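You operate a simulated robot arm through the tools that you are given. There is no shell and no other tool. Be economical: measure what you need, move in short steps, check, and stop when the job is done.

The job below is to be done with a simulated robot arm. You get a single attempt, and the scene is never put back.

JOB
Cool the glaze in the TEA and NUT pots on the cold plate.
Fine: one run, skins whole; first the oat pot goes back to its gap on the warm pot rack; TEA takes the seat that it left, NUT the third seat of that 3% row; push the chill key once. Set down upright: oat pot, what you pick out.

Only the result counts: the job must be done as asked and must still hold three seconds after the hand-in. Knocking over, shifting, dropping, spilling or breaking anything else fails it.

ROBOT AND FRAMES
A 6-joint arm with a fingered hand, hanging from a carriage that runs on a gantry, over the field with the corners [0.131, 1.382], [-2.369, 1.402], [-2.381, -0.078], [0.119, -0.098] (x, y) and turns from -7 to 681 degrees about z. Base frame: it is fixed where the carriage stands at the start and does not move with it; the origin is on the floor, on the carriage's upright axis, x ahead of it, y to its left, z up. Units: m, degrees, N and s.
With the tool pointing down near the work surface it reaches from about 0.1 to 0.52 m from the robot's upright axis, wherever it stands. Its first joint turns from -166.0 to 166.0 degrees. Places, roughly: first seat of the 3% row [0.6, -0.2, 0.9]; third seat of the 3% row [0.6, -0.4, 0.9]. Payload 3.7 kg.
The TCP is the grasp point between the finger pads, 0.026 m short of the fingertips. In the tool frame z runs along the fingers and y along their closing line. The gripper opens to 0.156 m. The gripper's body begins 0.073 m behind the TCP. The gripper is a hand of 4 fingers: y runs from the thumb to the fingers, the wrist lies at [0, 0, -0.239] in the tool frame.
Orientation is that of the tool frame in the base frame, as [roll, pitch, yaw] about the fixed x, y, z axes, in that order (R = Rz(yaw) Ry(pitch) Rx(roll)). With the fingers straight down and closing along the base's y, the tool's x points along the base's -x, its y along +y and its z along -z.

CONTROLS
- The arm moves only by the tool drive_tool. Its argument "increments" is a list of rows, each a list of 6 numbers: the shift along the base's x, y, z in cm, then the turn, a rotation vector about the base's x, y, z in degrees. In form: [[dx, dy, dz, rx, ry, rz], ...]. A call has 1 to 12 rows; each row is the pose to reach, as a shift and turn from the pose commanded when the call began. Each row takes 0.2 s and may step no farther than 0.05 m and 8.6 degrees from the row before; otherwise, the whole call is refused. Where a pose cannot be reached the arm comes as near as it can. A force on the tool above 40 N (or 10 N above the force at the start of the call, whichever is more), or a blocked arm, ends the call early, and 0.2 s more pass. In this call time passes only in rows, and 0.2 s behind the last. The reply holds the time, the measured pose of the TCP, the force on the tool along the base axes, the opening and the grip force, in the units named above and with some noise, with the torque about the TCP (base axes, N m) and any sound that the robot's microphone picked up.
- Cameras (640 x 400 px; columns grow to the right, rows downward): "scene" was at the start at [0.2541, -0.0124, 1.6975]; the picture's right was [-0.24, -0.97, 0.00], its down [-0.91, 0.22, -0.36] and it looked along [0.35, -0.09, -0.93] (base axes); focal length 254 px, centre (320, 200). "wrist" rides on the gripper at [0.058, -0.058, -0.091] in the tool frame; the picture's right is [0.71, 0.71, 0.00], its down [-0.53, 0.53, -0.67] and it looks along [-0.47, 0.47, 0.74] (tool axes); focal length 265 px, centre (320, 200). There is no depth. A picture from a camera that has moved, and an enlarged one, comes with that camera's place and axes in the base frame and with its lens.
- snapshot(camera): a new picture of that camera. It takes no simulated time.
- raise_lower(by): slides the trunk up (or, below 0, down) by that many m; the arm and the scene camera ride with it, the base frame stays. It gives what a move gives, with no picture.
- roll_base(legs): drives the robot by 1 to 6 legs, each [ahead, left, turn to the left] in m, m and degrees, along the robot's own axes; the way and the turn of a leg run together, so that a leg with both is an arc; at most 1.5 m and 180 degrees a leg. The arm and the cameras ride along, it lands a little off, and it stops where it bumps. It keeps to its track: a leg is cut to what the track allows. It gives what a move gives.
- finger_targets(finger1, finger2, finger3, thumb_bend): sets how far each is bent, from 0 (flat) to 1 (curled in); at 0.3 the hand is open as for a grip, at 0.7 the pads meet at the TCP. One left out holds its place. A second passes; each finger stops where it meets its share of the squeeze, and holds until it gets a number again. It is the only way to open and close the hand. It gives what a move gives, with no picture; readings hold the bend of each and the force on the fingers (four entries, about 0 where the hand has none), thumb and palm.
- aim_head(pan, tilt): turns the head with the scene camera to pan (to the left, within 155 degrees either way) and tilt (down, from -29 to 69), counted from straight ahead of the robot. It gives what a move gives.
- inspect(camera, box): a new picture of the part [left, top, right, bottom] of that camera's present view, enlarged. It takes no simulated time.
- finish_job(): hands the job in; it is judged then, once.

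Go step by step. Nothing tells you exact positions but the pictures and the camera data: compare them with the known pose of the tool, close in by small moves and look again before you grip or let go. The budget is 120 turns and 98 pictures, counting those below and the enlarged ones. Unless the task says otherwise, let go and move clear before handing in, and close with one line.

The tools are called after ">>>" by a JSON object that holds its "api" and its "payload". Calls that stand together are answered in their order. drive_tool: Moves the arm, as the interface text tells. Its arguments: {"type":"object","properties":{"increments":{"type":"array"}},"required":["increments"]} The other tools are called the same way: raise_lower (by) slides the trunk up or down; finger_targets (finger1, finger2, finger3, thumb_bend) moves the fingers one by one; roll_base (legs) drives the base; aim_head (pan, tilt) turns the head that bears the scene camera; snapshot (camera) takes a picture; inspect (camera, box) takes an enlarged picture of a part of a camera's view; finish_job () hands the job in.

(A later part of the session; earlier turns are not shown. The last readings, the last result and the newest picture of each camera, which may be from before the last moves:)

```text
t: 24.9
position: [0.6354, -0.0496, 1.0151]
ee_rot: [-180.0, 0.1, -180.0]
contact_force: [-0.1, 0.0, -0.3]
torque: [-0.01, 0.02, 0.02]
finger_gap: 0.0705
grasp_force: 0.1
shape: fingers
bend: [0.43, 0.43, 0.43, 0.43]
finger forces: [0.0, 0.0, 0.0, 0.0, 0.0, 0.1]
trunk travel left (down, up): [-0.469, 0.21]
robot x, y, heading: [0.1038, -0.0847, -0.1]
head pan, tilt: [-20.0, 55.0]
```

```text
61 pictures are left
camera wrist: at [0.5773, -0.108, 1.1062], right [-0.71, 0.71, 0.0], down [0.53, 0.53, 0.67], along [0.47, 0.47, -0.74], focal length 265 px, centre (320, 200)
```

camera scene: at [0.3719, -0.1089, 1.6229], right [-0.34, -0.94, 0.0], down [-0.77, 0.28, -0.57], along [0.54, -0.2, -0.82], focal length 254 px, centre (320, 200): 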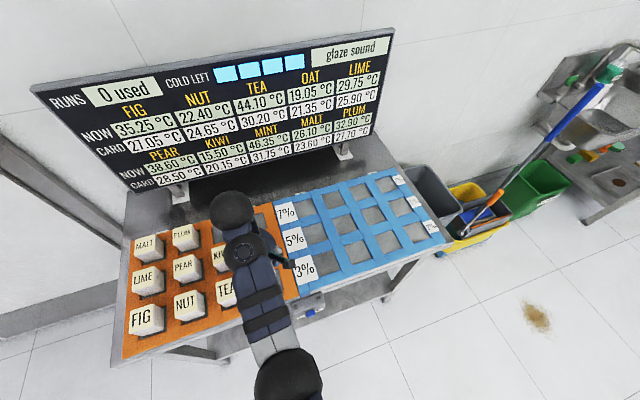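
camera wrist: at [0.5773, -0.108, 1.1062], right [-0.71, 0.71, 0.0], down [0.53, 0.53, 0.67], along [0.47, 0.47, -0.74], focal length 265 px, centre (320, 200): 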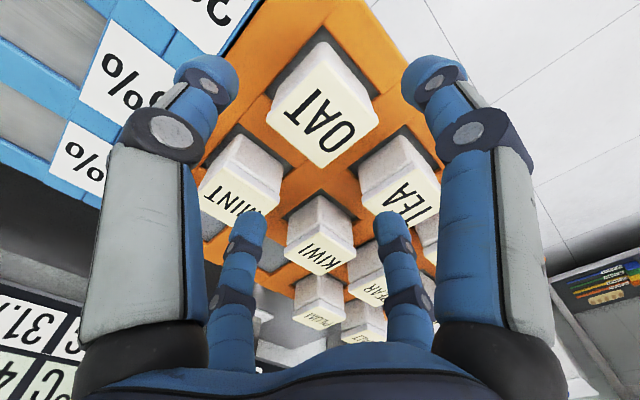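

OAT sits upright in its gap. Next TEA: shift 10 cm in y and compare with this view (OAT centre at about px (325,103)).

>>> {"api": "drive_tool", "payload": {"increments": [[0, 3.5, 0, 0, 0, 0], [0, 7, 0, 0, 0, 0], [0, 10.2, 0, 0, 0, 0]]}}

>>> {"api": "snapshot", "payload": {"camera": "wrist"}}

>>> {"api": "snapshot", "payload": {"camera": "scene"}}

```text
t: 25.7
position: [0.6372, 0.0525, 1.0172]
ee_rot: [179.9, 0.0, -179.9]
contact_force: [-0.2, -0.4, -0.3]
torque: [0.03, 0.02, 0.0]
finger_gap: 0.0706
grasp_force: 0.1
shape: fingers
bend: [0.43, 0.43, 0.43, 0.43]
finger forces: [0.0, 0.1, 0.0, 0.1, 0.1, 0.0]
trunk travel left (down, up): [-0.469, 0.21]
robot x, y, heading: [0.1038, -0.0829, 0.1]
head pan, tilt: [-20.0, 55.0]
```

```text
60 pictures are left
camera wrist: at [0.5774, -0.0058, 1.1076], right [-0.71, 0.71, 0.0], down [0.53, 0.53, 0.67], along [0.47, 0.47, -0.74], focal length 265 px, centre (320, 200)
```

wrist: 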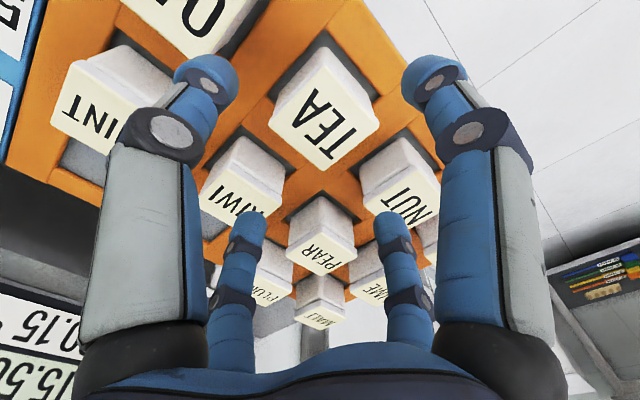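

```text
59 pictures are left
camera scene: at [0.3721, -0.1089, 1.6329], right [-0.34, -0.94, 0.0], down [-0.77, 0.28, -0.57], along [0.54, -0.2, -0.82], focal length 254 px, centre (320, 200)
```

scene: 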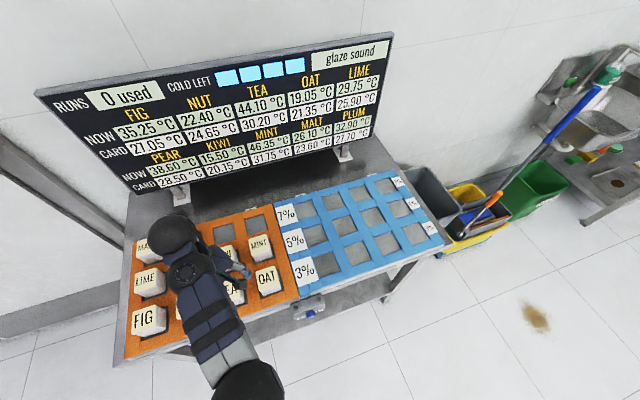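

>>> {"api": "inspect", "payload": {"camera": "wrist", "box": [240, 30, 400, 180]}}

```text
2.67 times, centred on (320, 105) of wrist
camera zoom: at [0.5774, -0.0058, 1.1076], right [-0.71, 0.71, 0.0], down [0.53, 0.53, 0.67], along [0.47, 0.47, -0.74], focal length 708 px, centre (320, 453)
```

zoom: 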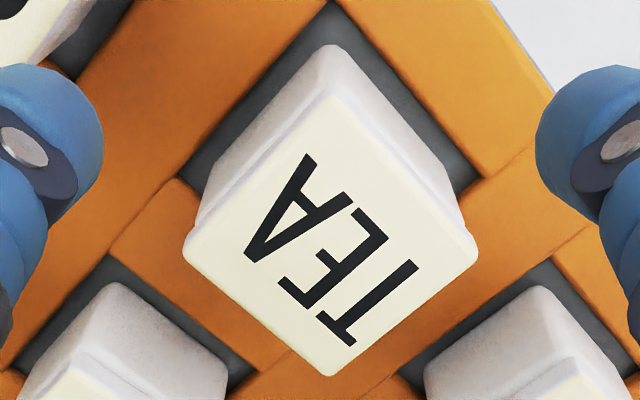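

TEA's centre is about 3.5 mm further in y. Correct, descend by trunk, and check before gripping.

>>> {"api": "drive_tool", "payload": {"increments": [[0, 0.35, 0, 0, 0, 0]]}}

>>> {"api": "raise_lower", "payload": {"by": -0.05}}

>>> {"api": "snapshot", "payload": {"camera": "wrist"}}

```text
t: 26.1
position: [0.637, 0.056, 1.0165]
ee_rot: [180.0, 0.1, -180.0]
contact_force: [0.4, -0.8, 0.2]
torque: [0.02, -0.03, 0.0]
finger_gap: 0.0705
grasp_force: 0.0
shape: fingers
bend: [0.43, 0.43, 0.43, 0.43]
finger forces: [0.1, 0.0, 0.1, 0.0, 0.0, 0.1]
trunk travel left (down, up): [-0.469, 0.21]
robot x, y, heading: [0.1095, -0.0847, 0.1]
head pan, tilt: [-20.0, 55.0]
```

```text
t: 27.1
position: [0.6371, 0.0554, 0.9662]
ee_rot: [-179.9, 0.1, 180.0]
contact_force: [-0.5, 0.5, -0.2]
torque: [-0.04, 0.01, 0.0]
finger_gap: 0.0705
grasp_force: 0.0
shape: fingers
bend: [0.43, 0.43, 0.43, 0.43]
finger forces: [0.0, 0.0, 0.1, 0.0, 0.0, 0.0]
trunk travel left (down, up): [-0.419, 0.26]
robot x, y, heading: [0.1057, -0.0874, 0.0]
head pan, tilt: [-20.0, 55.0]
```

```text
57 pictures are left
camera wrist: at [0.5776, -0.0027, 1.0571], right [-0.71, 0.71, 0.0], down [0.53, 0.53, 0.67], along [0.47, 0.47, -0.74], focal length 265 px, centre (320, 200)
```

wrist: 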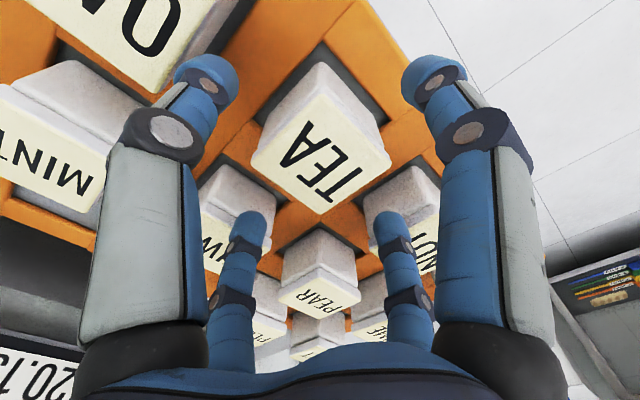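

>>> {"api": "drive_tool", "payload": {"increments": [[0, 0, -1, 0, 0, 0], [0, 0, -2, 0, 0, 0], [0, 0, -3.1, 0, 0, 0]]}}

>>> {"api": "snapshot", "payload": {"camera": "wrist"}}

```text
t: 27.9
position: [0.6363, 0.0548, 0.9346]
ee_rot: [-180.0, 0.1, 179.9]
contact_force: [-0.5, 0.0, -0.4]
torque: [0.01, 0.01, -0.04]
finger_gap: 0.0704
grasp_force: 0.0
shape: fingers
bend: [0.43, 0.43, 0.43, 0.43]
finger forces: [0.0, 0.1, 0.0, 0.0, 0.0, 0.0]
trunk travel left (down, up): [-0.419, 0.26]
robot x, y, heading: [0.1069, -0.0857, 0.0]
head pan, tilt: [-20.0, 55.0]
```

```text
56 pictures are left
camera wrist: at [0.5777, -0.003, 1.0261], right [-0.71, 0.71, 0.0], down [0.53, 0.53, 0.67], along [0.47, 0.47, -0.74], focal length 265 px, centre (320, 200)
```

wrist: 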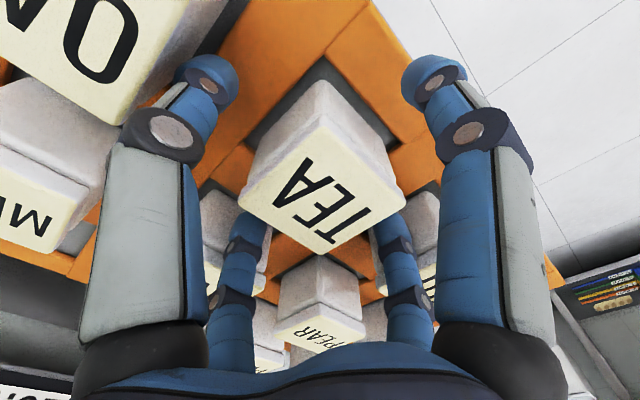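

No contacts, centred. Close on TEA.

>>> {"api": "finger_targets", "payload": {"finger1": 0.6, "finger2": 0.6, "finger3": 0.6, "thumb_bend": 0.6}}

>>> {"api": "raise_lower", "payload": {"by": 0.09}}

>>> {"api": "snapshot", "payload": {"camera": "wrist"}}

```text
t: 28.9
position: [0.6359, 0.0545, 0.9351]
ee_rot: [179.9, 0.1, -179.9]
contact_force: [-0.2, -0.5, -0.1]
torque: [-0.04, 0.01, 0.02]
finger_gap: 0.0333
grasp_force: 7.1
shape: fingers
bend: [0.56, 0.56, 0.57, 0.57]
finger forces: [3.5, 3.4, 2.8, 0.1, 4.3, 0.0]
trunk travel left (down, up): [-0.419, 0.26]
robot x, y, heading: [0.1048, -0.0863, 0.3]
head pan, tilt: [-20.0, 55.0]
```

```text
t: 30.1
position: [0.6359, 0.056, 1.026]
ee_rot: [-180.0, 0.0, -179.9]
contact_force: [-0.1, -0.1, -3.2]
torque: [0.04, 0.0, 0.01]
finger_gap: 0.0334
grasp_force: 6.6
shape: fingers
bend: [0.56, 0.56, 0.57, 0.57]
finger forces: [3.3, 3.4, 2.9, 0.0, 4.0, 0.0]
trunk travel left (down, up): [-0.509, 0.17]
robot x, y, heading: [0.1014, -0.0847, -0.3]
head pan, tilt: [-20.0, 55.0]
```

```text
55 pictures are left
camera wrist: at [0.5774, -0.003, 1.1161], right [-0.71, 0.71, 0.0], down [0.53, 0.53, 0.67], along [0.47, 0.47, -0.74], focal length 265 px, centre (320, 200)
```

wrist: 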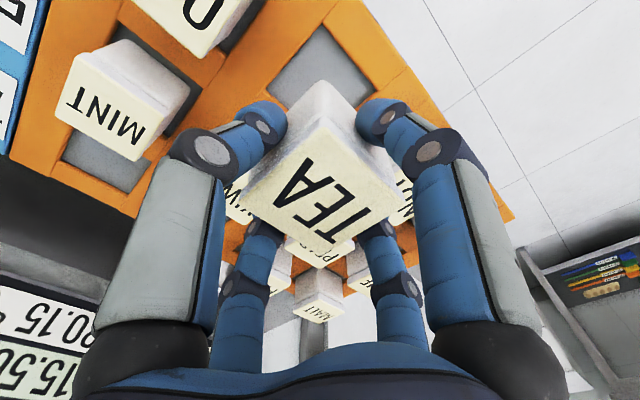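

TEA held. Move it over the first seat (where OAT stood).

>>> {"api": "drive_tool", "payload": {"increments": [[0, -4, 0, 0, 0, 0], [0, -8, 0, 0, 0, 0], [0, -12, 0, 0, 0, 0], [0, -16, 0, 0, 0, 0], [0, -20, 0, 0, 0, 0], [0, -24, 0, 0, 0, 0], [0, -27.8, 0, 0, 0, 0]]}}

>>> {"api": "snapshot", "payload": {"camera": "wrist"}}

>>> {"api": "inspect", "payload": {"camera": "wrist", "box": [240, 0, 400, 100]}}

```text
t: 31.7
position: [0.636, -0.2246, 1.0246]
ee_rot: [179.9, 0.0, 179.9]
contact_force: [-1.0, 0.2, -3.3]
torque: [-0.06, 0.02, -0.02]
finger_gap: 0.033
grasp_force: 7.1
shape: fingers
bend: [0.56, 0.56, 0.57, 0.57]
finger forces: [3.3, 3.6, 2.8, 0.0, 4.2, 0.0]
trunk travel left (down, up): [-0.509, 0.17]
robot x, y, heading: [0.1036, -0.0823, -0.2]
head pan, tilt: [-20.0, 55.0]
```

```text
54 pictures are left
camera wrist: at [0.5778, -0.2816, 1.1164], right [-0.71, 0.71, 0.0], down [0.53, 0.53, 0.67], along [0.47, 0.47, -0.74], focal length 265 px, centre (320, 200)
```

wrist: 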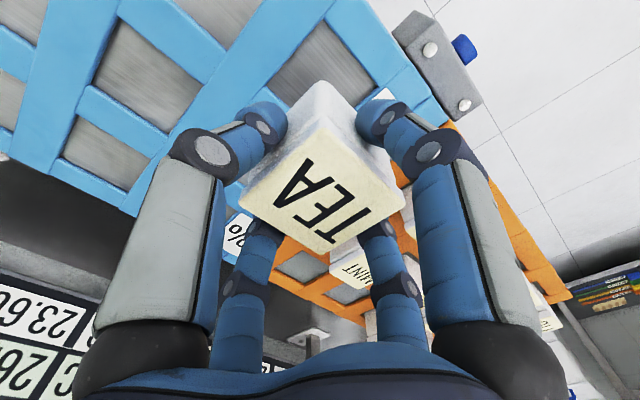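

```text
4.00 times, centred on (320, 50) of wrist
camera zoom: at [0.5778, -0.2816, 1.1164], right [-0.71, 0.71, 0.0], down [0.53, 0.53, 0.67], along [0.47, 0.47, -0.74], focal length 1062 px, centre (320, 800)
```

zoom: 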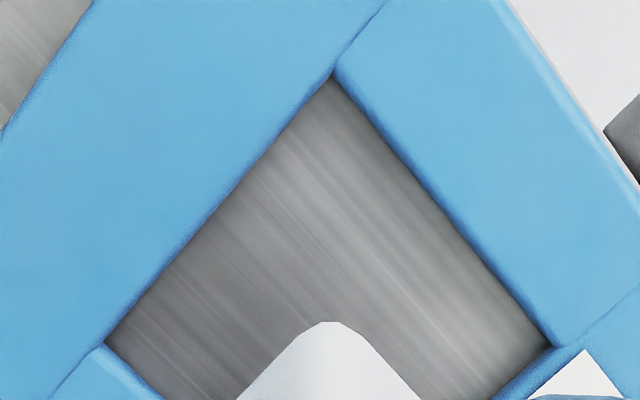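

The hole's centre is ~3 mm toward -x of the pot; I correct and lower.

>>> {"api": "drive_tool", "payload": {"increments": [[-0.3, -0.1, 0, 0, 0, 0]]}}

>>> {"api": "raise_lower", "payload": {"by": -0.07}}

>>> {"api": "drive_tool", "payload": {"increments": [[0, 0, -0.8, 0, 0, 0], [0, 0, -1.6, 0, 0, 0], [0, 0, -1.9, 0, 0, 0]]}}

>>> {"api": "inspect", "payload": {"camera": "wrist", "box": [200, 20, 440, 170]}}

```text
t: 32.1
position: [0.6324, -0.2242, 1.0251]
ee_rot: [-180.0, 0.0, -179.9]
contact_force: [0.0, -0.2, -4.1]
torque: [0.01, 0.01, 0.03]
finger_gap: 0.033
grasp_force: 6.6
shape: fingers
bend: [0.56, 0.56, 0.57, 0.57]
finger forces: [3.3, 3.6, 2.8, 0.0, 4.2, 0.0]
trunk travel left (down, up): [-0.509, 0.17]
robot x, y, heading: [0.1037, -0.0863, 0.1]
head pan, tilt: [-20.0, 55.0]
```

```text
t: 33.2
position: [0.6338, -0.2234, 0.956]
ee_rot: [-179.9, 0.1, 180.0]
contact_force: [-0.4, -0.3, -3.9]
torque: [-0.02, 0.0, 0.01]
finger_gap: 0.0331
grasp_force: 7.2
shape: fingers
bend: [0.56, 0.56, 0.57, 0.57]
finger forces: [3.3, 3.7, 2.8, 0.0, 4.2, 0.0]
trunk travel left (down, up): [-0.439, 0.24]
robot x, y, heading: [0.1067, -0.0815, 0.1]
head pan, tilt: [-20.0, 55.0]
```

```text
t: 34.0
position: [0.6337, -0.2247, 0.9364]
ee_rot: [179.9, 0.0, -179.9]
contact_force: [-0.2, 0.3, -3.0]
torque: [0.0, -0.02, 0.0]
finger_gap: 0.0332
grasp_force: 7.3
shape: fingers
bend: [0.56, 0.56, 0.57, 0.57]
finger forces: [3.1, 3.6, 2.8, 0.0, 4.3, 0.0]
trunk travel left (down, up): [-0.439, 0.24]
robot x, y, heading: [0.1054, -0.084, -0.1]
head pan, tilt: [-20.0, 55.0]
```

```text
2.67 times, centred on (320, 95) of wrist
camera zoom: at [0.575, -0.2825, 1.0277], right [-0.71, 0.71, 0.0], down [0.53, 0.53, 0.67], along [0.47, 0.47, -0.74], focal length 708 px, centre (320, 480)
```

zoom: 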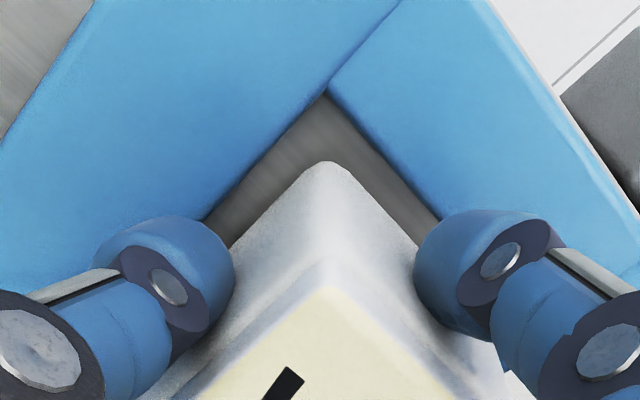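

Well centred in the seat. Last millimetres, then release.

>>> {"api": "drive_tool", "payload": {"increments": [[0, 0, -0.2, 0, 0, 0]]}}

```text
t: 34.4
position: [0.6338, -0.2242, 0.9354]
ee_rot: [-179.9, 0.1, 179.9]
contact_force: [-0.8, 0.4, 2.1]
torque: [-0.03, 0.01, 0.0]
finger_gap: 0.0332
grasp_force: 7.4
shape: fingers
bend: [0.56, 0.56, 0.57, 0.57]
finger forces: [3.8, 3.7, 2.9, 0.0, 4.3, 0.0]
trunk travel left (down, up): [-0.439, 0.24]
robot x, y, heading: [0.103, -0.0867, -0.0]
head pan, tilt: [-20.0, 55.0]
```

>>> {"api": "finger_targets", "payload": {"finger1": 0.43, "finger2": 0.43, "finger3": 0.43, "thumb_bend": 0.43}}

>>> {"api": "raise_lower", "payload": {"by": 0.08}}

>>> {"api": "snapshot", "payload": {"camera": "wrist"}}

>>> {"api": "drive_tool", "payload": {"increments": [[0, 4.8, 0, 0, 0, 0], [0, 9.6, 0, 0, 0, 0], [0, 14.4, 0, 0, 0, 0], [0, 19.2, 0, 0, 0, 0], [0, 24, 0, 0, 0, 0], [0, 28.8, 0, 0, 0, 0], [0, 33.6, 0, 0, 0, 0], [0.2, 38.3, 0, 0, 0, 0]]}}

>>> {"api": "snapshot", "payload": {"camera": "wrist"}}

>>> {"api": "inspect", "payload": {"camera": "wrist", "box": [240, 30, 400, 180]}}

```text
t: 35.4
position: [0.6331, -0.2242, 0.9349]
ee_rot: [-179.9, -0.1, -179.9]
contact_force: [0.5, -0.7, 0.7]
torque: [-0.01, 0.03, 0.01]
finger_gap: 0.0707
grasp_force: 0.1
shape: fingers
bend: [0.43, 0.43, 0.43, 0.43]
finger forces: [0.0, 0.0, 0.0, 0.0, 0.0, 0.0]
trunk travel left (down, up): [-0.439, 0.24]
robot x, y, heading: [0.1078, -0.0875, -0.1]
head pan, tilt: [-20.0, 55.0]
```

```text
t: 36.5
position: [0.6329, -0.2239, 1.0157]
ee_rot: [-179.9, 0.0, 180.0]
contact_force: [-0.3, 0.4, 0.6]
torque: [-0.01, 0.0, -0.01]
finger_gap: 0.0703
grasp_force: 0.2
shape: fingers
bend: [0.43, 0.43, 0.43, 0.43]
finger forces: [0.0, 0.1, 0.0, 0.1, 0.1, 0.1]
trunk travel left (down, up): [-0.519, 0.16]
robot x, y, heading: [0.1046, -0.0851, 0.1]
head pan, tilt: [-20.0, 55.0]
```

```text
51 pictures are left
camera wrist: at [0.5751, -0.2824, 1.1058], right [-0.71, 0.71, 0.0], down [0.53, 0.53, 0.67], along [0.47, 0.47, -0.74], focal length 265 px, centre (320, 200)
```

wrist: 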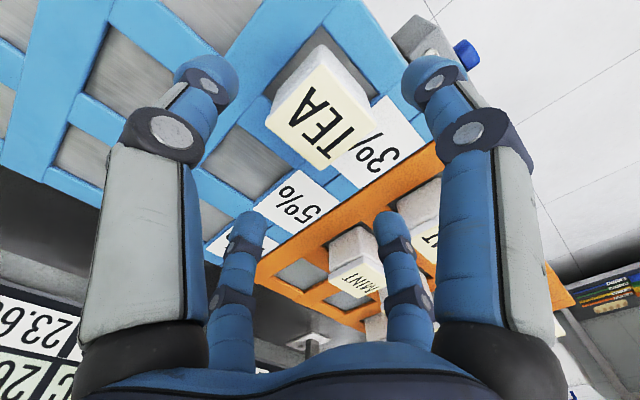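

```text
t: 38.4
position: [0.6316, 0.1439, 1.016]
ee_rot: [-179.9, 0.1, 179.9]
contact_force: [-0.7, 0.1, -0.3]
torque: [0.04, -0.02, 0.03]
finger_gap: 0.0704
grasp_force: 0.0
shape: fingers
bend: [0.43, 0.43, 0.43, 0.43]
finger forces: [0.0, 0.1, 0.0, 0.1, 0.1, 0.1]
out of reach, approached as far as the arm can: row 8
trunk travel left (down, up): [-0.519, 0.16]
robot x, y, heading: [0.1021, -0.0847, 0.0]
head pan, tilt: [-20.0, 55.0]
```

```text
50 pictures are left
camera wrist: at [0.5736, 0.0866, 1.1069], right [-0.71, 0.71, 0.0], down [0.53, 0.53, 0.67], along [0.47, 0.47, -0.74], focal length 265 px, centre (320, 200)
```

wrist: 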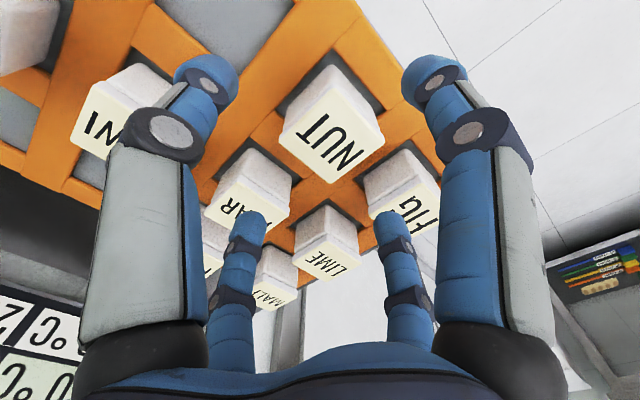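

```text
2.67 times, centred on (320, 105) of wrist
camera zoom: at [0.5736, 0.0866, 1.1069], right [-0.71, 0.71, 0.0], down [0.53, 0.53, 0.67], along [0.47, 0.47, -0.74], focal length 708 px, centre (320, 453)
```

zoom: 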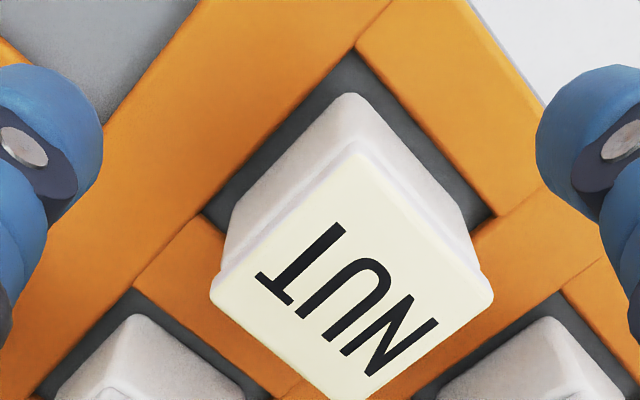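

NUT is at (0.636, 0.162), slightly out of reach; I shift the base left by 0.15 and come back with the arm.

>>> {"api": "roll_base", "payload": {"legs": [[0, 0.15, 0]]}}

```text
t: 39.7
position: [0.6323, 0.2941, 1.0164]
ee_rot: [-180.0, 0.0, -180.0]
contact_force: [-0.3, -0.3, -0.4]
torque: [0.01, -0.01, 0.02]
finger_gap: 0.0705
grasp_force: 0.1
shape: fingers
bend: [0.43, 0.43, 0.43, 0.43]
finger forces: [0.0, 0.0, 0.0, 0.0, 0.0, 0.1]
trunk travel left (down, up): [-0.519, 0.16]
robot x, y, heading: [0.1051, 0.0681, -0.1]
head pan, tilt: [-20.0, 55.0]
```

>>> {"api": "drive_tool", "payload": {"increments": [[0.2, -4.4, 0, 0, 0, 0], [0.4, -8.8, 0, 0, 0, 0], [0.4, -13.2, 0, 0, 0, 0]]}}

>>> {"api": "inspect", "payload": {"camera": "wrist", "box": [240, 30, 400, 180]}}

```text
t: 40.5
position: [0.6365, 0.1612, 1.0163]
ee_rot: [180.0, -0.1, 180.0]
contact_force: [-0.2, 1.0, 0.5]
torque: [-0.03, 0.03, -0.01]
finger_gap: 0.0704
grasp_force: 0.1
shape: fingers
bend: [0.43, 0.43, 0.43, 0.43]
finger forces: [0.0, 0.0, 0.0, 0.1, 0.0, 0.0]
trunk travel left (down, up): [-0.519, 0.16]
robot x, y, heading: [0.1066, 0.0637, 0.1]
head pan, tilt: [-20.0, 55.0]
```

```text
2.67 times, centred on (320, 105) of wrist
camera zoom: at [0.5777, 0.1027, 1.1074], right [-0.71, 0.71, 0.0], down [0.53, 0.53, 0.67], along [0.47, 0.47, -0.74], focal length 708 px, centre (320, 453)
```

zoom: 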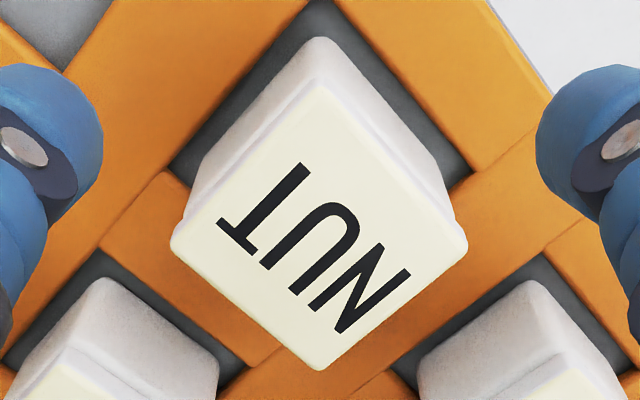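

Aligned on NUT. Descend and grip.

>>> {"api": "raise_lower", "payload": {"by": -0.05}}

>>> {"api": "drive_tool", "payload": {"increments": [[0, 0, -1, 0, 0, 0], [0, 0, -2, 0, 0, 0], [0, 0, -3.1, 0, 0, 0]]}}

>>> {"api": "snapshot", "payload": {"camera": "wrist"}}

```text
t: 41.4
position: [0.6365, 0.1613, 0.9668]
ee_rot: [-179.9, 0.1, -179.9]
contact_force: [-0.7, -0.1, 0.1]
torque: [-0.02, 0.01, -0.04]
finger_gap: 0.0704
grasp_force: 0.1
shape: fingers
bend: [0.43, 0.43, 0.43, 0.43]
finger forces: [0.0, 0.1, 0.0, 0.0, 0.0, 0.0]
trunk travel left (down, up): [-0.469, 0.21]
robot x, y, heading: [0.1046, 0.0629, 0.3]
head pan, tilt: [-20.0, 55.0]
```

```text
t: 42.2
position: [0.6366, 0.1611, 0.9352]
ee_rot: [-179.9, 0.0, 180.0]
contact_force: [-0.8, 0.7, -0.1]
torque: [0.0, 0.01, -0.05]
finger_gap: 0.0704
grasp_force: 0.0
shape: fingers
bend: [0.43, 0.43, 0.43, 0.43]
finger forces: [0.1, 0.1, 0.0, 0.0, 0.0, 0.0]
trunk travel left (down, up): [-0.469, 0.21]
robot x, y, heading: [0.1059, 0.0643, -0.2]
head pan, tilt: [-20.0, 55.0]
```

```text
47 pictures are left
camera wrist: at [0.5779, 0.1032, 1.026], right [-0.71, 0.71, 0.0], down [0.53, 0.53, 0.67], along [0.47, 0.47, -0.74], focal length 265 px, centre (320, 200)
```

wrist: 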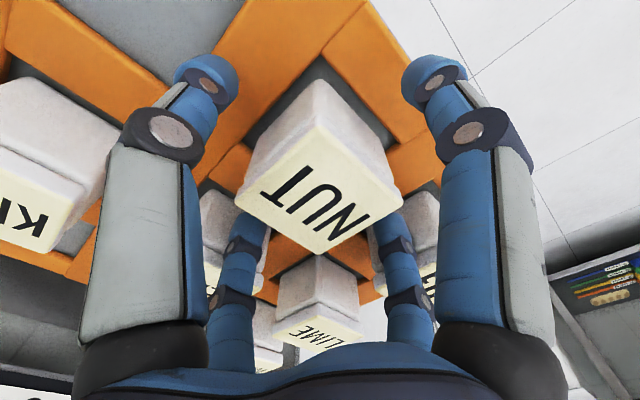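

>>> {"api": "finger_targets", "payload": {"finger1": 0.6, "finger2": 0.6, "finger3": 0.6, "thumb_bend": 0.6}}

>>> {"api": "raise_lower", "payload": {"by": 0.09}}

>>> {"api": "snapshot", "payload": {"camera": "wrist"}}

>>> {"api": "inspect", "payload": {"camera": "scene", "box": [130, 170, 450, 370]}}

```text
t: 43.2
position: [0.6373, 0.1612, 0.9355]
ee_rot: [-179.9, 0.0, 180.0]
contact_force: [-0.4, -1.2, -0.2]
torque: [-0.04, -0.02, 0.02]
finger_gap: 0.0335
grasp_force: 7.4
shape: fingers
bend: [0.56, 0.56, 0.56, 0.57]
finger forces: [3.3, 3.1, 3.1, 0.0, 4.8, 0.0]
trunk travel left (down, up): [-0.469, 0.21]
robot x, y, heading: [0.1023, 0.0655, 0.0]
head pan, tilt: [-20.0, 55.0]
```

```text
t: 44.5
position: [0.6365, 0.1623, 1.0247]
ee_rot: [180.0, 0.0, 180.0]
contact_force: [-0.4, 0.4, -3.8]
torque: [0.01, -0.01, 0.01]
finger_gap: 0.0335
grasp_force: 6.5
shape: fingers
bend: [0.56, 0.56, 0.56, 0.57]
finger forces: [3.1, 3.4, 3.0, 0.0, 4.2, 0.1]
trunk travel left (down, up): [-0.559, 0.12]
robot x, y, heading: [0.1083, 0.0619, 0.4]
head pan, tilt: [-20.0, 55.0]
```

```text
46 pictures are left
camera wrist: at [0.5776, 0.1032, 1.1159], right [-0.71, 0.71, 0.0], down [0.53, 0.53, 0.67], along [0.47, 0.47, -0.74], focal length 265 px, centre (320, 200)
```

wrist: 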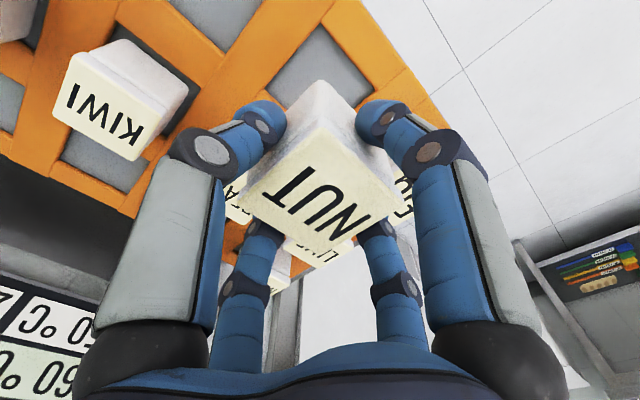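

```text
2.00 times, centred on (290, 270) of scene
camera zoom: at [0.3719, 0.0405, 1.7228], right [-0.34, -0.94, 0.0], down [-0.77, 0.28, -0.57], along [0.54, -0.2, -0.82], focal length 507 px, centre (380, 60)
```

zoom: 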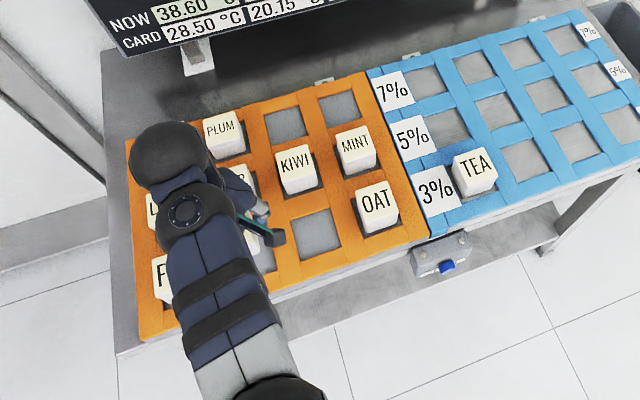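

NUT held; TEA and OAT stand well. I take the base back to the right corner, then move on toward the third seat.

>>> {"api": "roll_base", "payload": {"legs": [[0.012, -0.16, 0]]}}

>>> {"api": "drive_tool", "payload": {"increments": [[0, -4.5, 0, 0, 0, 0], [0, -9, 0, 0, 0, 0], [0, -13.5, 0, 0, 0, 0], [0, -18, 0, 0, 0, 0], [0, -22.5, 0, 0, 0, 0], [0, -27, 0, 0, 0, 0], [0, -31.5, 0, 0, 0, 0], [0, -36, 0, 0, 0, 0], [0, -40, 0, 0, 0, 0]]}}

```text
t: 45.9
position: [0.6472, 0.0025, 1.0246]
ee_rot: [-180.0, 0.0, 180.0]
contact_force: [0.8, -0.6, -3.5]
torque: [0.01, -0.01, 0.0]
finger_gap: 0.0335
grasp_force: 7.2
shape: fingers
bend: [0.56, 0.56, 0.56, 0.57]
finger forces: [3.1, 3.4, 3.0, 0.1, 4.3, 0.0]
trunk travel left (down, up): [-0.559, 0.12]
robot x, y, heading: [0.1177, -0.0941, -0.3]
head pan, tilt: [-20.0, 55.0]
```

```text
t: 47.9
position: [0.6136, -0.3662, 1.0389]
ee_rot: [180.0, 0.0, 179.9]
contact_force: [1.2, 0.0, -3.3]
torque: [-0.03, 0.0, 0.01]
finger_gap: 0.0333
grasp_force: 7.2
shape: fingers
bend: [0.57, 0.56, 0.57, 0.57]
finger forces: [3.2, 3.5, 3.2, 0.0, 4.5, 0.0]
out of reach, approached as far as the arm can: row 7, 8, 9
trunk travel left (down, up): [-0.559, 0.12]
robot x, y, heading: [0.114, -0.0954, 0.0]
head pan, tilt: [-20.0, 55.0]
```

Reach limit again; I raise the arm 9 cm, lower the trunk as much, then try to extend.

>>> {"api": "drive_tool", "payload": {"increments": [[0, 0, 3, 0, 0, 0], [0, 0, 6, 0, 0, 0], [0, 0, 9, 0, 0, 0]]}}

>>> {"api": "raise_lower", "payload": {"by": -0.09}}

>>> {"api": "drive_tool", "payload": {"increments": [[1, -2.5, 0, 0, 0, 0], [2, -4.5, 0, 0, 0, 0], [2, -6.8, 0, 0, 0, 0]]}}

```text
t: 48.7
position: [0.6141, -0.3666, 1.13]
ee_rot: [-180.0, 0.1, 180.0]
contact_force: [-0.6, 0.1, -4.0]
torque: [-0.02, -0.02, 0.0]
finger_gap: 0.0332
grasp_force: 7.4
shape: fingers
bend: [0.57, 0.56, 0.57, 0.57]
finger forces: [3.2, 3.5, 3.1, 0.0, 4.4, 0.1]
trunk travel left (down, up): [-0.559, 0.12]
robot x, y, heading: [0.1164, -0.0951, -0.0]
head pan, tilt: [-20.0, 55.0]
```

```text
t: 50.0
position: [0.6143, -0.3673, 1.0406]
ee_rot: [179.9, 0.0, -180.0]
contact_force: [-0.3, 1.0, -2.7]
torque: [-0.02, -0.03, 0.0]
finger_gap: 0.0335
grasp_force: 7.2
shape: fingers
bend: [0.57, 0.56, 0.57, 0.57]
finger forces: [3.2, 3.5, 3.2, 0.0, 4.3, 0.0]
trunk travel left (down, up): [-0.469, 0.21]
robot x, y, heading: [0.1208, -0.0952, -0.1]
head pan, tilt: [-20.0, 55.0]
```

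```text
t: 50.8
position: [0.6247, -0.4074, 1.0408]
ee_rot: [-179.8, 0.1, 180.0]
contact_force: [0.8, 0.9, -3.0]
torque: [0.0, 0.03, 0.05]
finger_gap: 0.0331
grasp_force: 7.1
shape: fingers
bend: [0.57, 0.56, 0.57, 0.57]
finger forces: [3.1, 3.4, 3.2, 0.1, 4.5, 0.0]
out of reach, approached as far as the arm can: row 2, 3
trunk travel left (down, up): [-0.469, 0.21]
robot x, y, heading: [0.1186, -0.0959, -0.1]
head pan, tilt: [-20.0, 55.0]
```

>>> {"api": "drive_tool", "payload": {"increments": [[0, 0, 3, 0, 0, 0], [0, 0, 6, 0, 0, 0], [0, 0, 9, 0, 0, 0]]}}

>>> {"api": "raise_lower", "payload": {"by": -0.09}}

>>> {"api": "drive_tool", "payload": {"increments": [[0.3, -1, 0, 0, 0, 0], [0.6, -2, 0, 0, 0, 0], [0.9, -2.6, 0, 0, 0, 0]]}}

>>> {"api": "snapshot", "payload": {"camera": "wrist"}}

>>> {"api": "inspect", "payload": {"camera": "wrist", "box": [240, 0, 400, 100]}}

```text
t: 51.6
position: [0.6223, -0.4062, 1.1305]
ee_rot: [179.9, 0.0, -180.0]
contact_force: [-0.2, -0.4, -3.9]
torque: [0.02, 0.0, 0.03]
finger_gap: 0.0329
grasp_force: 6.9
shape: fingers
bend: [0.57, 0.56, 0.57, 0.57]
finger forces: [3.0, 3.5, 3.2, 0.0, 4.3, 0.0]
trunk travel left (down, up): [-0.469, 0.21]
robot x, y, heading: [0.116, -0.0956, 0.1]
head pan, tilt: [-20.0, 55.0]
```

```text
t: 52.8
position: [0.6227, -0.4069, 1.0402]
ee_rot: [-179.9, 0.0, 180.0]
contact_force: [-0.3, -0.3, -3.1]
torque: [-0.03, 0.01, 0.0]
finger_gap: 0.0328
grasp_force: 7.3
shape: fingers
bend: [0.57, 0.56, 0.57, 0.57]
finger forces: [3.0, 3.5, 3.1, 0.0, 4.3, 0.0]
trunk travel left (down, up): [-0.379, 0.3]
robot x, y, heading: [0.1195, -0.0933, 0.3]
head pan, tilt: [-20.0, 55.0]
```

```text
t: 53.6
position: [0.6272, -0.4242, 1.0394]
ee_rot: [-180.0, 0.0, 180.0]
contact_force: [0.3, -0.1, -3.5]
torque: [0.01, 0.01, 0.03]
finger_gap: 0.0329
grasp_force: 7.2
shape: fingers
bend: [0.57, 0.56, 0.57, 0.57]
finger forces: [2.9, 3.4, 3.1, 0.0, 4.3, 0.0]
out of reach, approached as far as the arm can: row 2, 3
trunk travel left (down, up): [-0.379, 0.3]
robot x, y, heading: [0.1164, -0.0932, 0.1]
head pan, tilt: [-20.0, 55.0]
```

```text
44 pictures are left
camera wrist: at [0.5689, -0.4815, 1.131], right [-0.71, 0.71, 0.0], down [0.53, 0.53, 0.67], along [0.47, 0.47, -0.74], focal length 265 px, centre (320, 200)
```

wrist: 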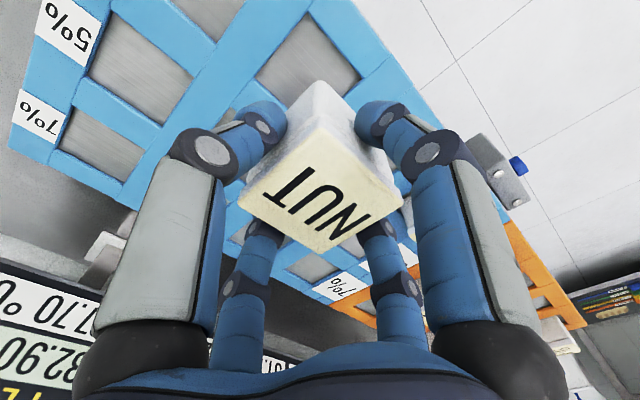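

```text
4.00 times, centred on (320, 50) of wrist
camera zoom: at [0.5689, -0.4815, 1.131], right [-0.71, 0.71, 0.0], down [0.53, 0.53, 0.67], along [0.47, 0.47, -0.74], focal length 1062 px, centre (320, 800)
```

zoom: 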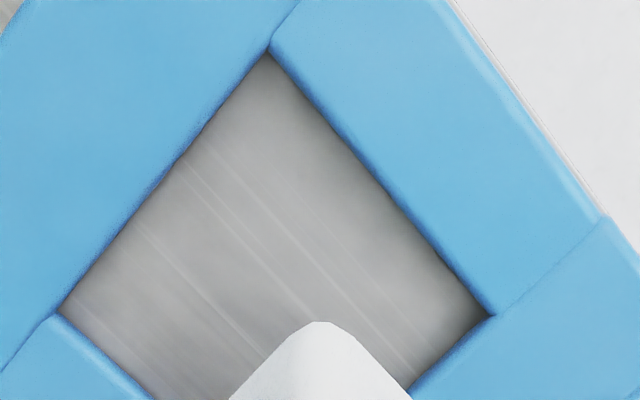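

This is the third seat of the 3% row; its hole centre is ≈(0.6315, -0.433). I'm a few mm short: nudge the base into the corner, raise the arm to shoulder level for more reach, then extend.

>>> {"api": "roll_base", "payload": {"legs": [[0.008, -0.008, 0]]}}

>>> {"api": "drive_tool", "payload": {"increments": [[0, 0, 2.5, 0, 0, 0], [0, -0.3, 4, 0, 0, 0], [0.2, -0.6, 4.5, 0, 0, 0]]}}

>>> {"api": "snapshot", "payload": {"camera": "wrist"}}

```text
t: 54.4
position: [0.6299, -0.4231, 1.0393]
ee_rot: [179.9, 0.0, 180.0]
contact_force: [-0.5, -0.4, -2.8]
torque: [0.04, 0.02, 0.02]
finger_gap: 0.0329
grasp_force: 7.5
shape: fingers
bend: [0.57, 0.56, 0.57, 0.57]
finger forces: [2.9, 3.5, 3.0, 0.1, 4.2, 0.0]
trunk travel left (down, up): [-0.379, 0.3]
robot x, y, heading: [0.1189, -0.0961, 0.0]
head pan, tilt: [-20.0, 55.0]
```

```text
t: 55.2
position: [0.6294, -0.4276, 1.0847]
ee_rot: [-180.0, 0.0, 179.9]
contact_force: [-0.4, -0.5, -4.2]
torque: [-0.02, 0.0, -0.05]
finger_gap: 0.0331
grasp_force: 7.1
shape: fingers
bend: [0.57, 0.56, 0.57, 0.57]
finger forces: [2.9, 3.4, 3.1, 0.1, 4.2, 0.0]
out of reach, approached as far as the arm can: row 3
trunk travel left (down, up): [-0.379, 0.3]
robot x, y, heading: [0.1173, -0.092, -0.0]
head pan, tilt: [-20.0, 55.0]
```

```text
42 pictures are left
camera wrist: at [0.5709, -0.4852, 1.1755], right [-0.71, 0.71, 0.0], down [0.53, 0.53, 0.67], along [0.47, 0.47, -0.74], focal length 265 px, centre (320, 200)
```

wrist: 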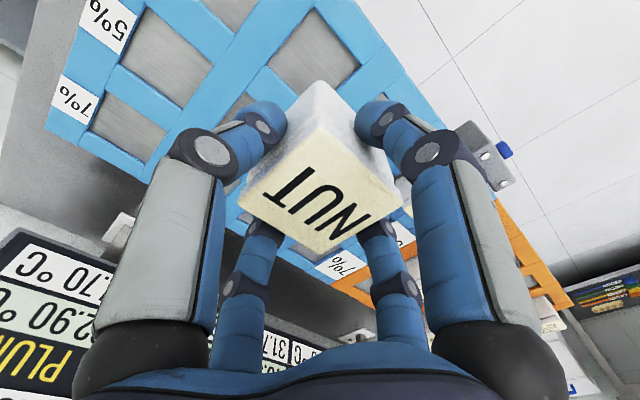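

Still ~6 mm short. A 2° lean of the wrist toward the robot gains that; the pot levels itself when released.

>>> {"api": "drive_tool", "payload": {"increments": [[0.15, -0.3, 0, -1, -0.5, 0], [0.3, -0.6, 0, -2, -1, 0]]}}

>>> {"api": "inspect", "payload": {"camera": "wrist", "box": [240, 0, 400, 100]}}

```text
t: 55.8
position: [0.6326, -0.4322, 1.0842]
ee_rot: [-178.0, 1.0, 179.9]
contact_force: [0.2, -0.6, -2.9]
torque: [0.03, -0.01, -0.01]
finger_gap: 0.0332
grasp_force: 6.7
shape: fingers
bend: [0.57, 0.56, 0.57, 0.57]
finger forces: [3.0, 3.4, 3.1, 0.0, 4.2, 0.0]
trunk travel left (down, up): [-0.379, 0.3]
robot x, y, heading: [0.1176, -0.0943, -0.1]
head pan, tilt: [-20.0, 55.0]
```

```text
4.00 times, centred on (320, 50) of wrist
camera zoom: at [0.5721, -0.488, 1.1764], right [-0.71, 0.71, -0.04], down [0.51, 0.55, 0.66], along [0.49, 0.45, -0.75], focal length 1062 px, centre (320, 800)
```

zoom: 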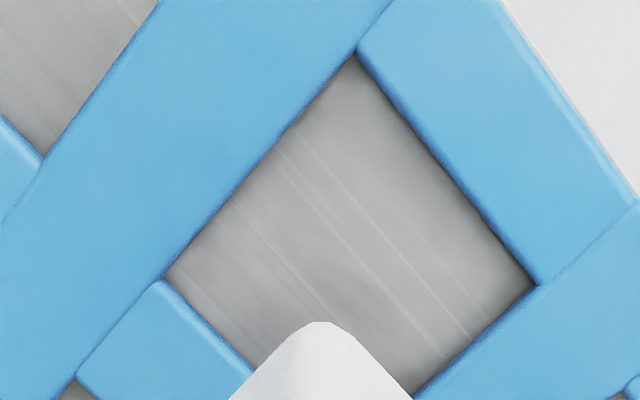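

Position matches now. Lower with the trunk only.

>>> {"api": "raise_lower", "payload": {"by": -0.122}}

>>> {"api": "inspect", "payload": {"camera": "wrist", "box": [200, 20, 440, 170]}}

>>> {"api": "snapshot", "payload": {"camera": "scene"}}

```text
t: 57.3
position: [0.6328, -0.433, 0.9626]
ee_rot: [-178.0, 0.9, -180.0]
contact_force: [-0.5, 0.4, -2.3]
torque: [-0.02, -0.03, 0.01]
finger_gap: 0.0328
grasp_force: 6.7
shape: fingers
bend: [0.57, 0.56, 0.57, 0.57]
finger forces: [2.9, 3.5, 3.1, 0.0, 4.2, 0.0]
trunk travel left (down, up): [-0.257, 0.422]
robot x, y, heading: [0.1196, -0.0944, -0.2]
head pan, tilt: [-20.0, 55.0]
```

```text
2.67 times, centred on (320, 95) of wrist
camera zoom: at [0.5722, -0.488, 1.0545], right [-0.71, 0.71, -0.04], down [0.51, 0.55, 0.66], along [0.49, 0.45, -0.75], focal length 708 px, centre (320, 480)
```

zoom: 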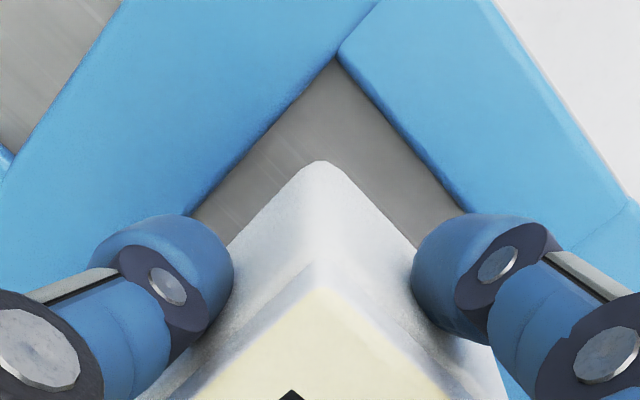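

```text
39 pictures are left
camera scene: at [0.3866, -0.1184, 1.4209], right [-0.34, -0.94, 0.0], down [-0.77, 0.28, -0.57], along [0.54, -0.2, -0.82], focal length 254 px, centre (320, 200)
```

scene: 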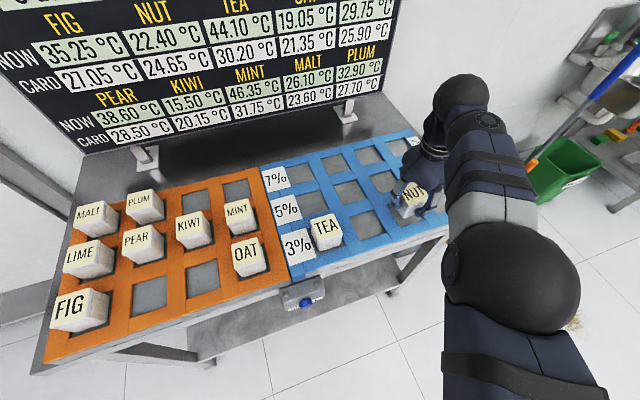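

The pot is ~3 mm too far in +x relative to the hole; correct and lower in small steps.

>>> {"api": "drive_tool", "payload": {"increments": [[-0.3, 0, 0, 0, 0, 0]]}}

>>> {"api": "raise_lower", "payload": {"by": -0.02}}

>>> {"api": "inspect", "payload": {"camera": "wrist", "box": [200, 20, 440, 170]}}

```text
t: 57.7
position: [0.6299, -0.4325, 0.9631]
ee_rot: [-178.0, 1.1, -179.9]
contact_force: [-0.3, 0.4, -3.2]
torque: [-0.01, -0.03, 0.02]
finger_gap: 0.033
grasp_force: 7.2
shape: fingers
bend: [0.57, 0.56, 0.57, 0.57]
finger forces: [2.8, 3.5, 3.1, 0.0, 4.1, 0.0]
trunk travel left (down, up): [-0.257, 0.422]
robot x, y, heading: [0.1163, -0.0959, -0.1]
head pan, tilt: [-20.0, 55.0]
```

```text
t: 58.4
position: [0.6303, -0.4342, 0.9425]
ee_rot: [-178.0, 1.0, 180.0]
contact_force: [-0.1, -0.9, -2.1]
torque: [0.02, 0.02, -0.01]
finger_gap: 0.0331
grasp_force: 6.7
shape: fingers
bend: [0.57, 0.56, 0.57, 0.57]
finger forces: [2.9, 3.5, 3.0, 0.1, 4.1, 0.0]
trunk travel left (down, up): [-0.237, 0.442]
robot x, y, heading: [0.1185, -0.0962, 0.2]
head pan, tilt: [-20.0, 55.0]
```

```text
2.67 times, centred on (320, 95) of wrist
camera zoom: at [0.569, -0.4881, 1.0345], right [-0.71, 0.71, -0.04], down [0.51, 0.55, 0.66], along [0.49, 0.45, -0.75], focal length 708 px, centre (320, 480)
```

zoom: 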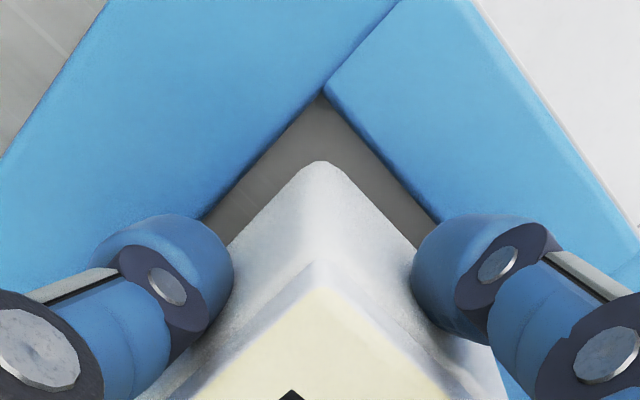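

>>> {"api": "raise_lower", "payload": {"by": -0.005}}

```text
t: 58.9
position: [0.6299, -0.4335, 0.9377]
ee_rot: [-178.0, 1.0, -180.0]
contact_force: [0.3, 0.4, -2.2]
torque: [0.05, 0.03, 0.0]
finger_gap: 0.0329
grasp_force: 6.9
shape: fingers
bend: [0.57, 0.56, 0.57, 0.57]
finger forces: [3.2, 3.4, 3.1, 0.0, 4.2, 0.0]
trunk travel left (down, up): [-0.232, 0.447]
robot x, y, heading: [0.1226, -0.0966, 0.1]
head pan, tilt: [-20.0, 55.0]
```

>>> {"api": "raise_lower", "payload": {"by": -0.0015}}

```text
t: 59.4
position: [0.6303, -0.434, 0.936]
ee_rot: [-177.9, 1.1, -180.0]
contact_force: [-0.6, -1.3, 1.0]
torque: [0.08, 0.05, 0.02]
finger_gap: 0.033
grasp_force: 7.3
shape: fingers
bend: [0.57, 0.56, 0.57, 0.57]
finger forces: [3.4, 3.8, 3.2, 0.1, 4.7, 0.0]
trunk travel left (down, up): [-0.231, 0.448]
robot x, y, heading: [0.1215, -0.0934, 0.0]
head pan, tilt: [-20.0, 55.0]
```

Touching down (weight is off). Release and rise.

>>> {"api": "finger_targets", "payload": {"finger1": 0.43, "finger2": 0.43, "finger3": 0.43, "thumb_bend": 0.43}}

>>> {"api": "raise_lower", "payload": {"by": 0.1}}

>>> {"api": "snapshot", "payload": {"camera": "wrist"}}

>>> {"api": "aim_head", "payload": {"pan": 10, "tilt": 69}}

>>> {"api": "snapshot", "payload": {"camera": "scene"}}

```text
t: 60.4
position: [0.6288, -0.4338, 0.9352]
ee_rot: [-178.0, 1.0, -179.9]
contact_force: [0.4, -0.9, -0.2]
torque: [-0.01, 0.03, -0.01]
finger_gap: 0.0704
grasp_force: 0.1
shape: fingers
bend: [0.43, 0.43, 0.43, 0.43]
finger forces: [0.0, 0.1, 0.0, 0.1, 0.0, 0.1]
trunk travel left (down, up): [-0.231, 0.448]
robot x, y, heading: [0.1191, -0.0933, 0.1]
head pan, tilt: [-20.0, 55.0]
```

```text
t: 61.7
position: [0.6293, -0.4326, 1.0343]
ee_rot: [-178.0, 1.1, -180.0]
contact_force: [0.0, -0.5, -0.6]
torque: [-0.01, -0.01, 0.01]
finger_gap: 0.0702
grasp_force: 0.0
shape: fingers
bend: [0.43, 0.43, 0.43, 0.43]
finger forces: [0.1, 0.0, 0.0, 0.1, 0.2, 0.0]
trunk travel left (down, up): [-0.331, 0.348]
robot x, y, heading: [0.1162, -0.0922, -0.1]
head pan, tilt: [-20.0, 55.0]
```

```text
37 pictures are left
camera wrist: at [0.569, -0.4882, 1.128], right [-0.71, 0.71, -0.04], down [0.51, 0.55, 0.66], along [0.49, 0.45, -0.75], focal length 265 px, centre (320, 200)
```

wrist: 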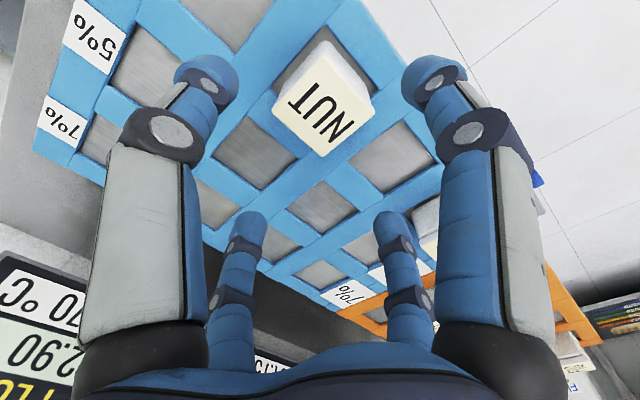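

```text
t: 62.7
position: [0.6298, -0.434, 1.0368]
ee_rot: [-177.9, 1.0, 179.9]
contact_force: [0.2, -0.8, -1.3]
torque: [-0.02, -0.02, 0.03]
finger_gap: 0.0705
grasp_force: 0.0
shape: fingers
bend: [0.43, 0.43, 0.43, 0.43]
finger forces: [0.0, 0.0, 0.1, 0.0, 0.1, 0.0]
trunk travel left (down, up): [-0.331, 0.348]
robot x, y, heading: [0.1188, -0.0958, 0.0]
head pan, tilt: [10.0, 68.8]
```

```text
36 pictures are left
camera scene: at [0.3741, -0.0842, 1.479], right [0.17, -0.98, 0.0], down [-0.92, -0.16, -0.36], along [0.36, 0.06, -0.93], focal length 254 px, centre (320, 200)
```

scene: 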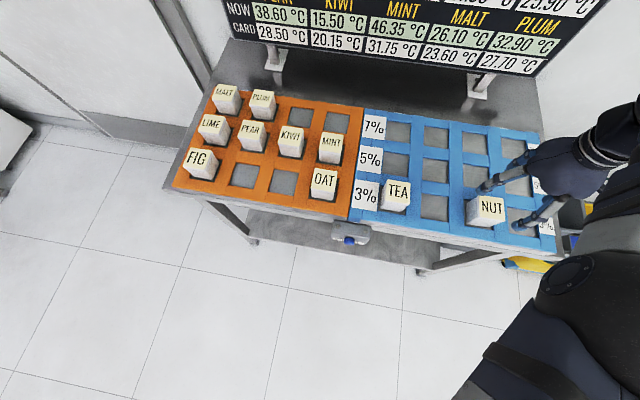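

All pots are placed: OAT back, TEA first and NUT third seat, all upright. Now the chill key: retreat from the table by the base and look at it closely.

>>> {"api": "roll_base", "payload": {"legs": [[-0.35, 0.0, 0]]}}

>>> {"api": "aim_head", "payload": {"pan": -3, "tilt": 45}}

>>> {"api": "snapshot", "payload": {"camera": "scene"}}

>>> {"api": "inspect", "payload": {"camera": "scene", "box": [280, 180, 400, 260]}}

```text
t: 65.0
position: [0.2809, -0.4311, 1.0355]
ee_rot: [-178.0, 1.0, 179.9]
contact_force: [0.1, 0.5, 0.9]
torque: [0.02, 0.02, 0.05]
finger_gap: 0.0701
grasp_force: 0.1
shape: fingers
bend: [0.43, 0.43, 0.43, 0.43]
finger forces: [0.0, 0.0, 0.0, 0.0, 0.0, 0.1]
trunk travel left (down, up): [-0.331, 0.348]
robot x, y, heading: [-0.2266, -0.0874, -0.2]
head pan, tilt: [10.0, 68.8]
```

```text
t: 65.8
position: [0.2827, -0.4298, 1.0366]
ee_rot: [-178.1, 1.2, -180.0]
contact_force: [0.5, -0.2, -0.5]
torque: [-0.02, 0.0, -0.01]
finger_gap: 0.0706
grasp_force: 0.0
shape: fingers
bend: [0.43, 0.43, 0.43, 0.43]
finger forces: [0.1, 0.0, 0.0, 0.0, 0.0, 0.0]
trunk travel left (down, up): [-0.331, 0.348]
robot x, y, heading: [-0.228, -0.0921, -0.3]
head pan, tilt: [-3.0, 45.0]
```

```text
35 pictures are left
camera scene: at [0.0525, -0.0956, 1.5078], right [-0.05, -1.0, 0.0], down [-0.71, 0.04, -0.71], along [0.71, -0.04, -0.71], focal length 254 px, centre (320, 200)
```

scene: 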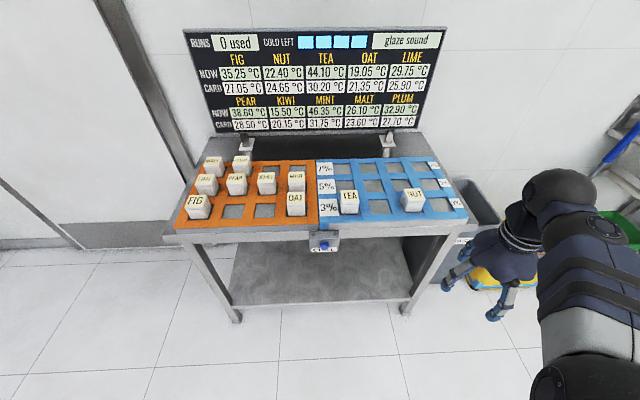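

```text
5.00 times, centred on (340, 220) of scene
camera zoom: at [0.0525, -0.0956, 1.5078], right [-0.05, -1.0, 0.0], down [-0.71, 0.04, -0.71], along [0.71, -0.04, -0.71], focal length 1268 px, centre (220, 100)
```

zoom: 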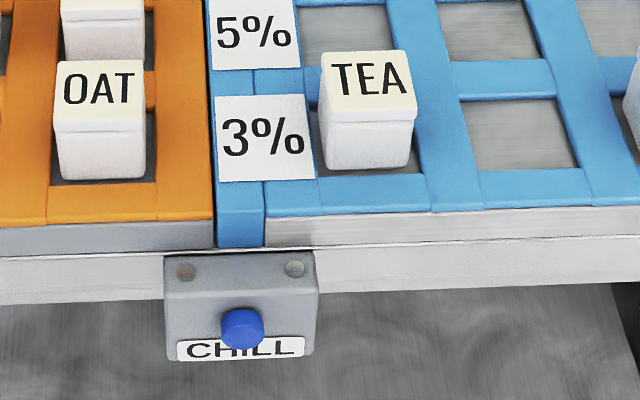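

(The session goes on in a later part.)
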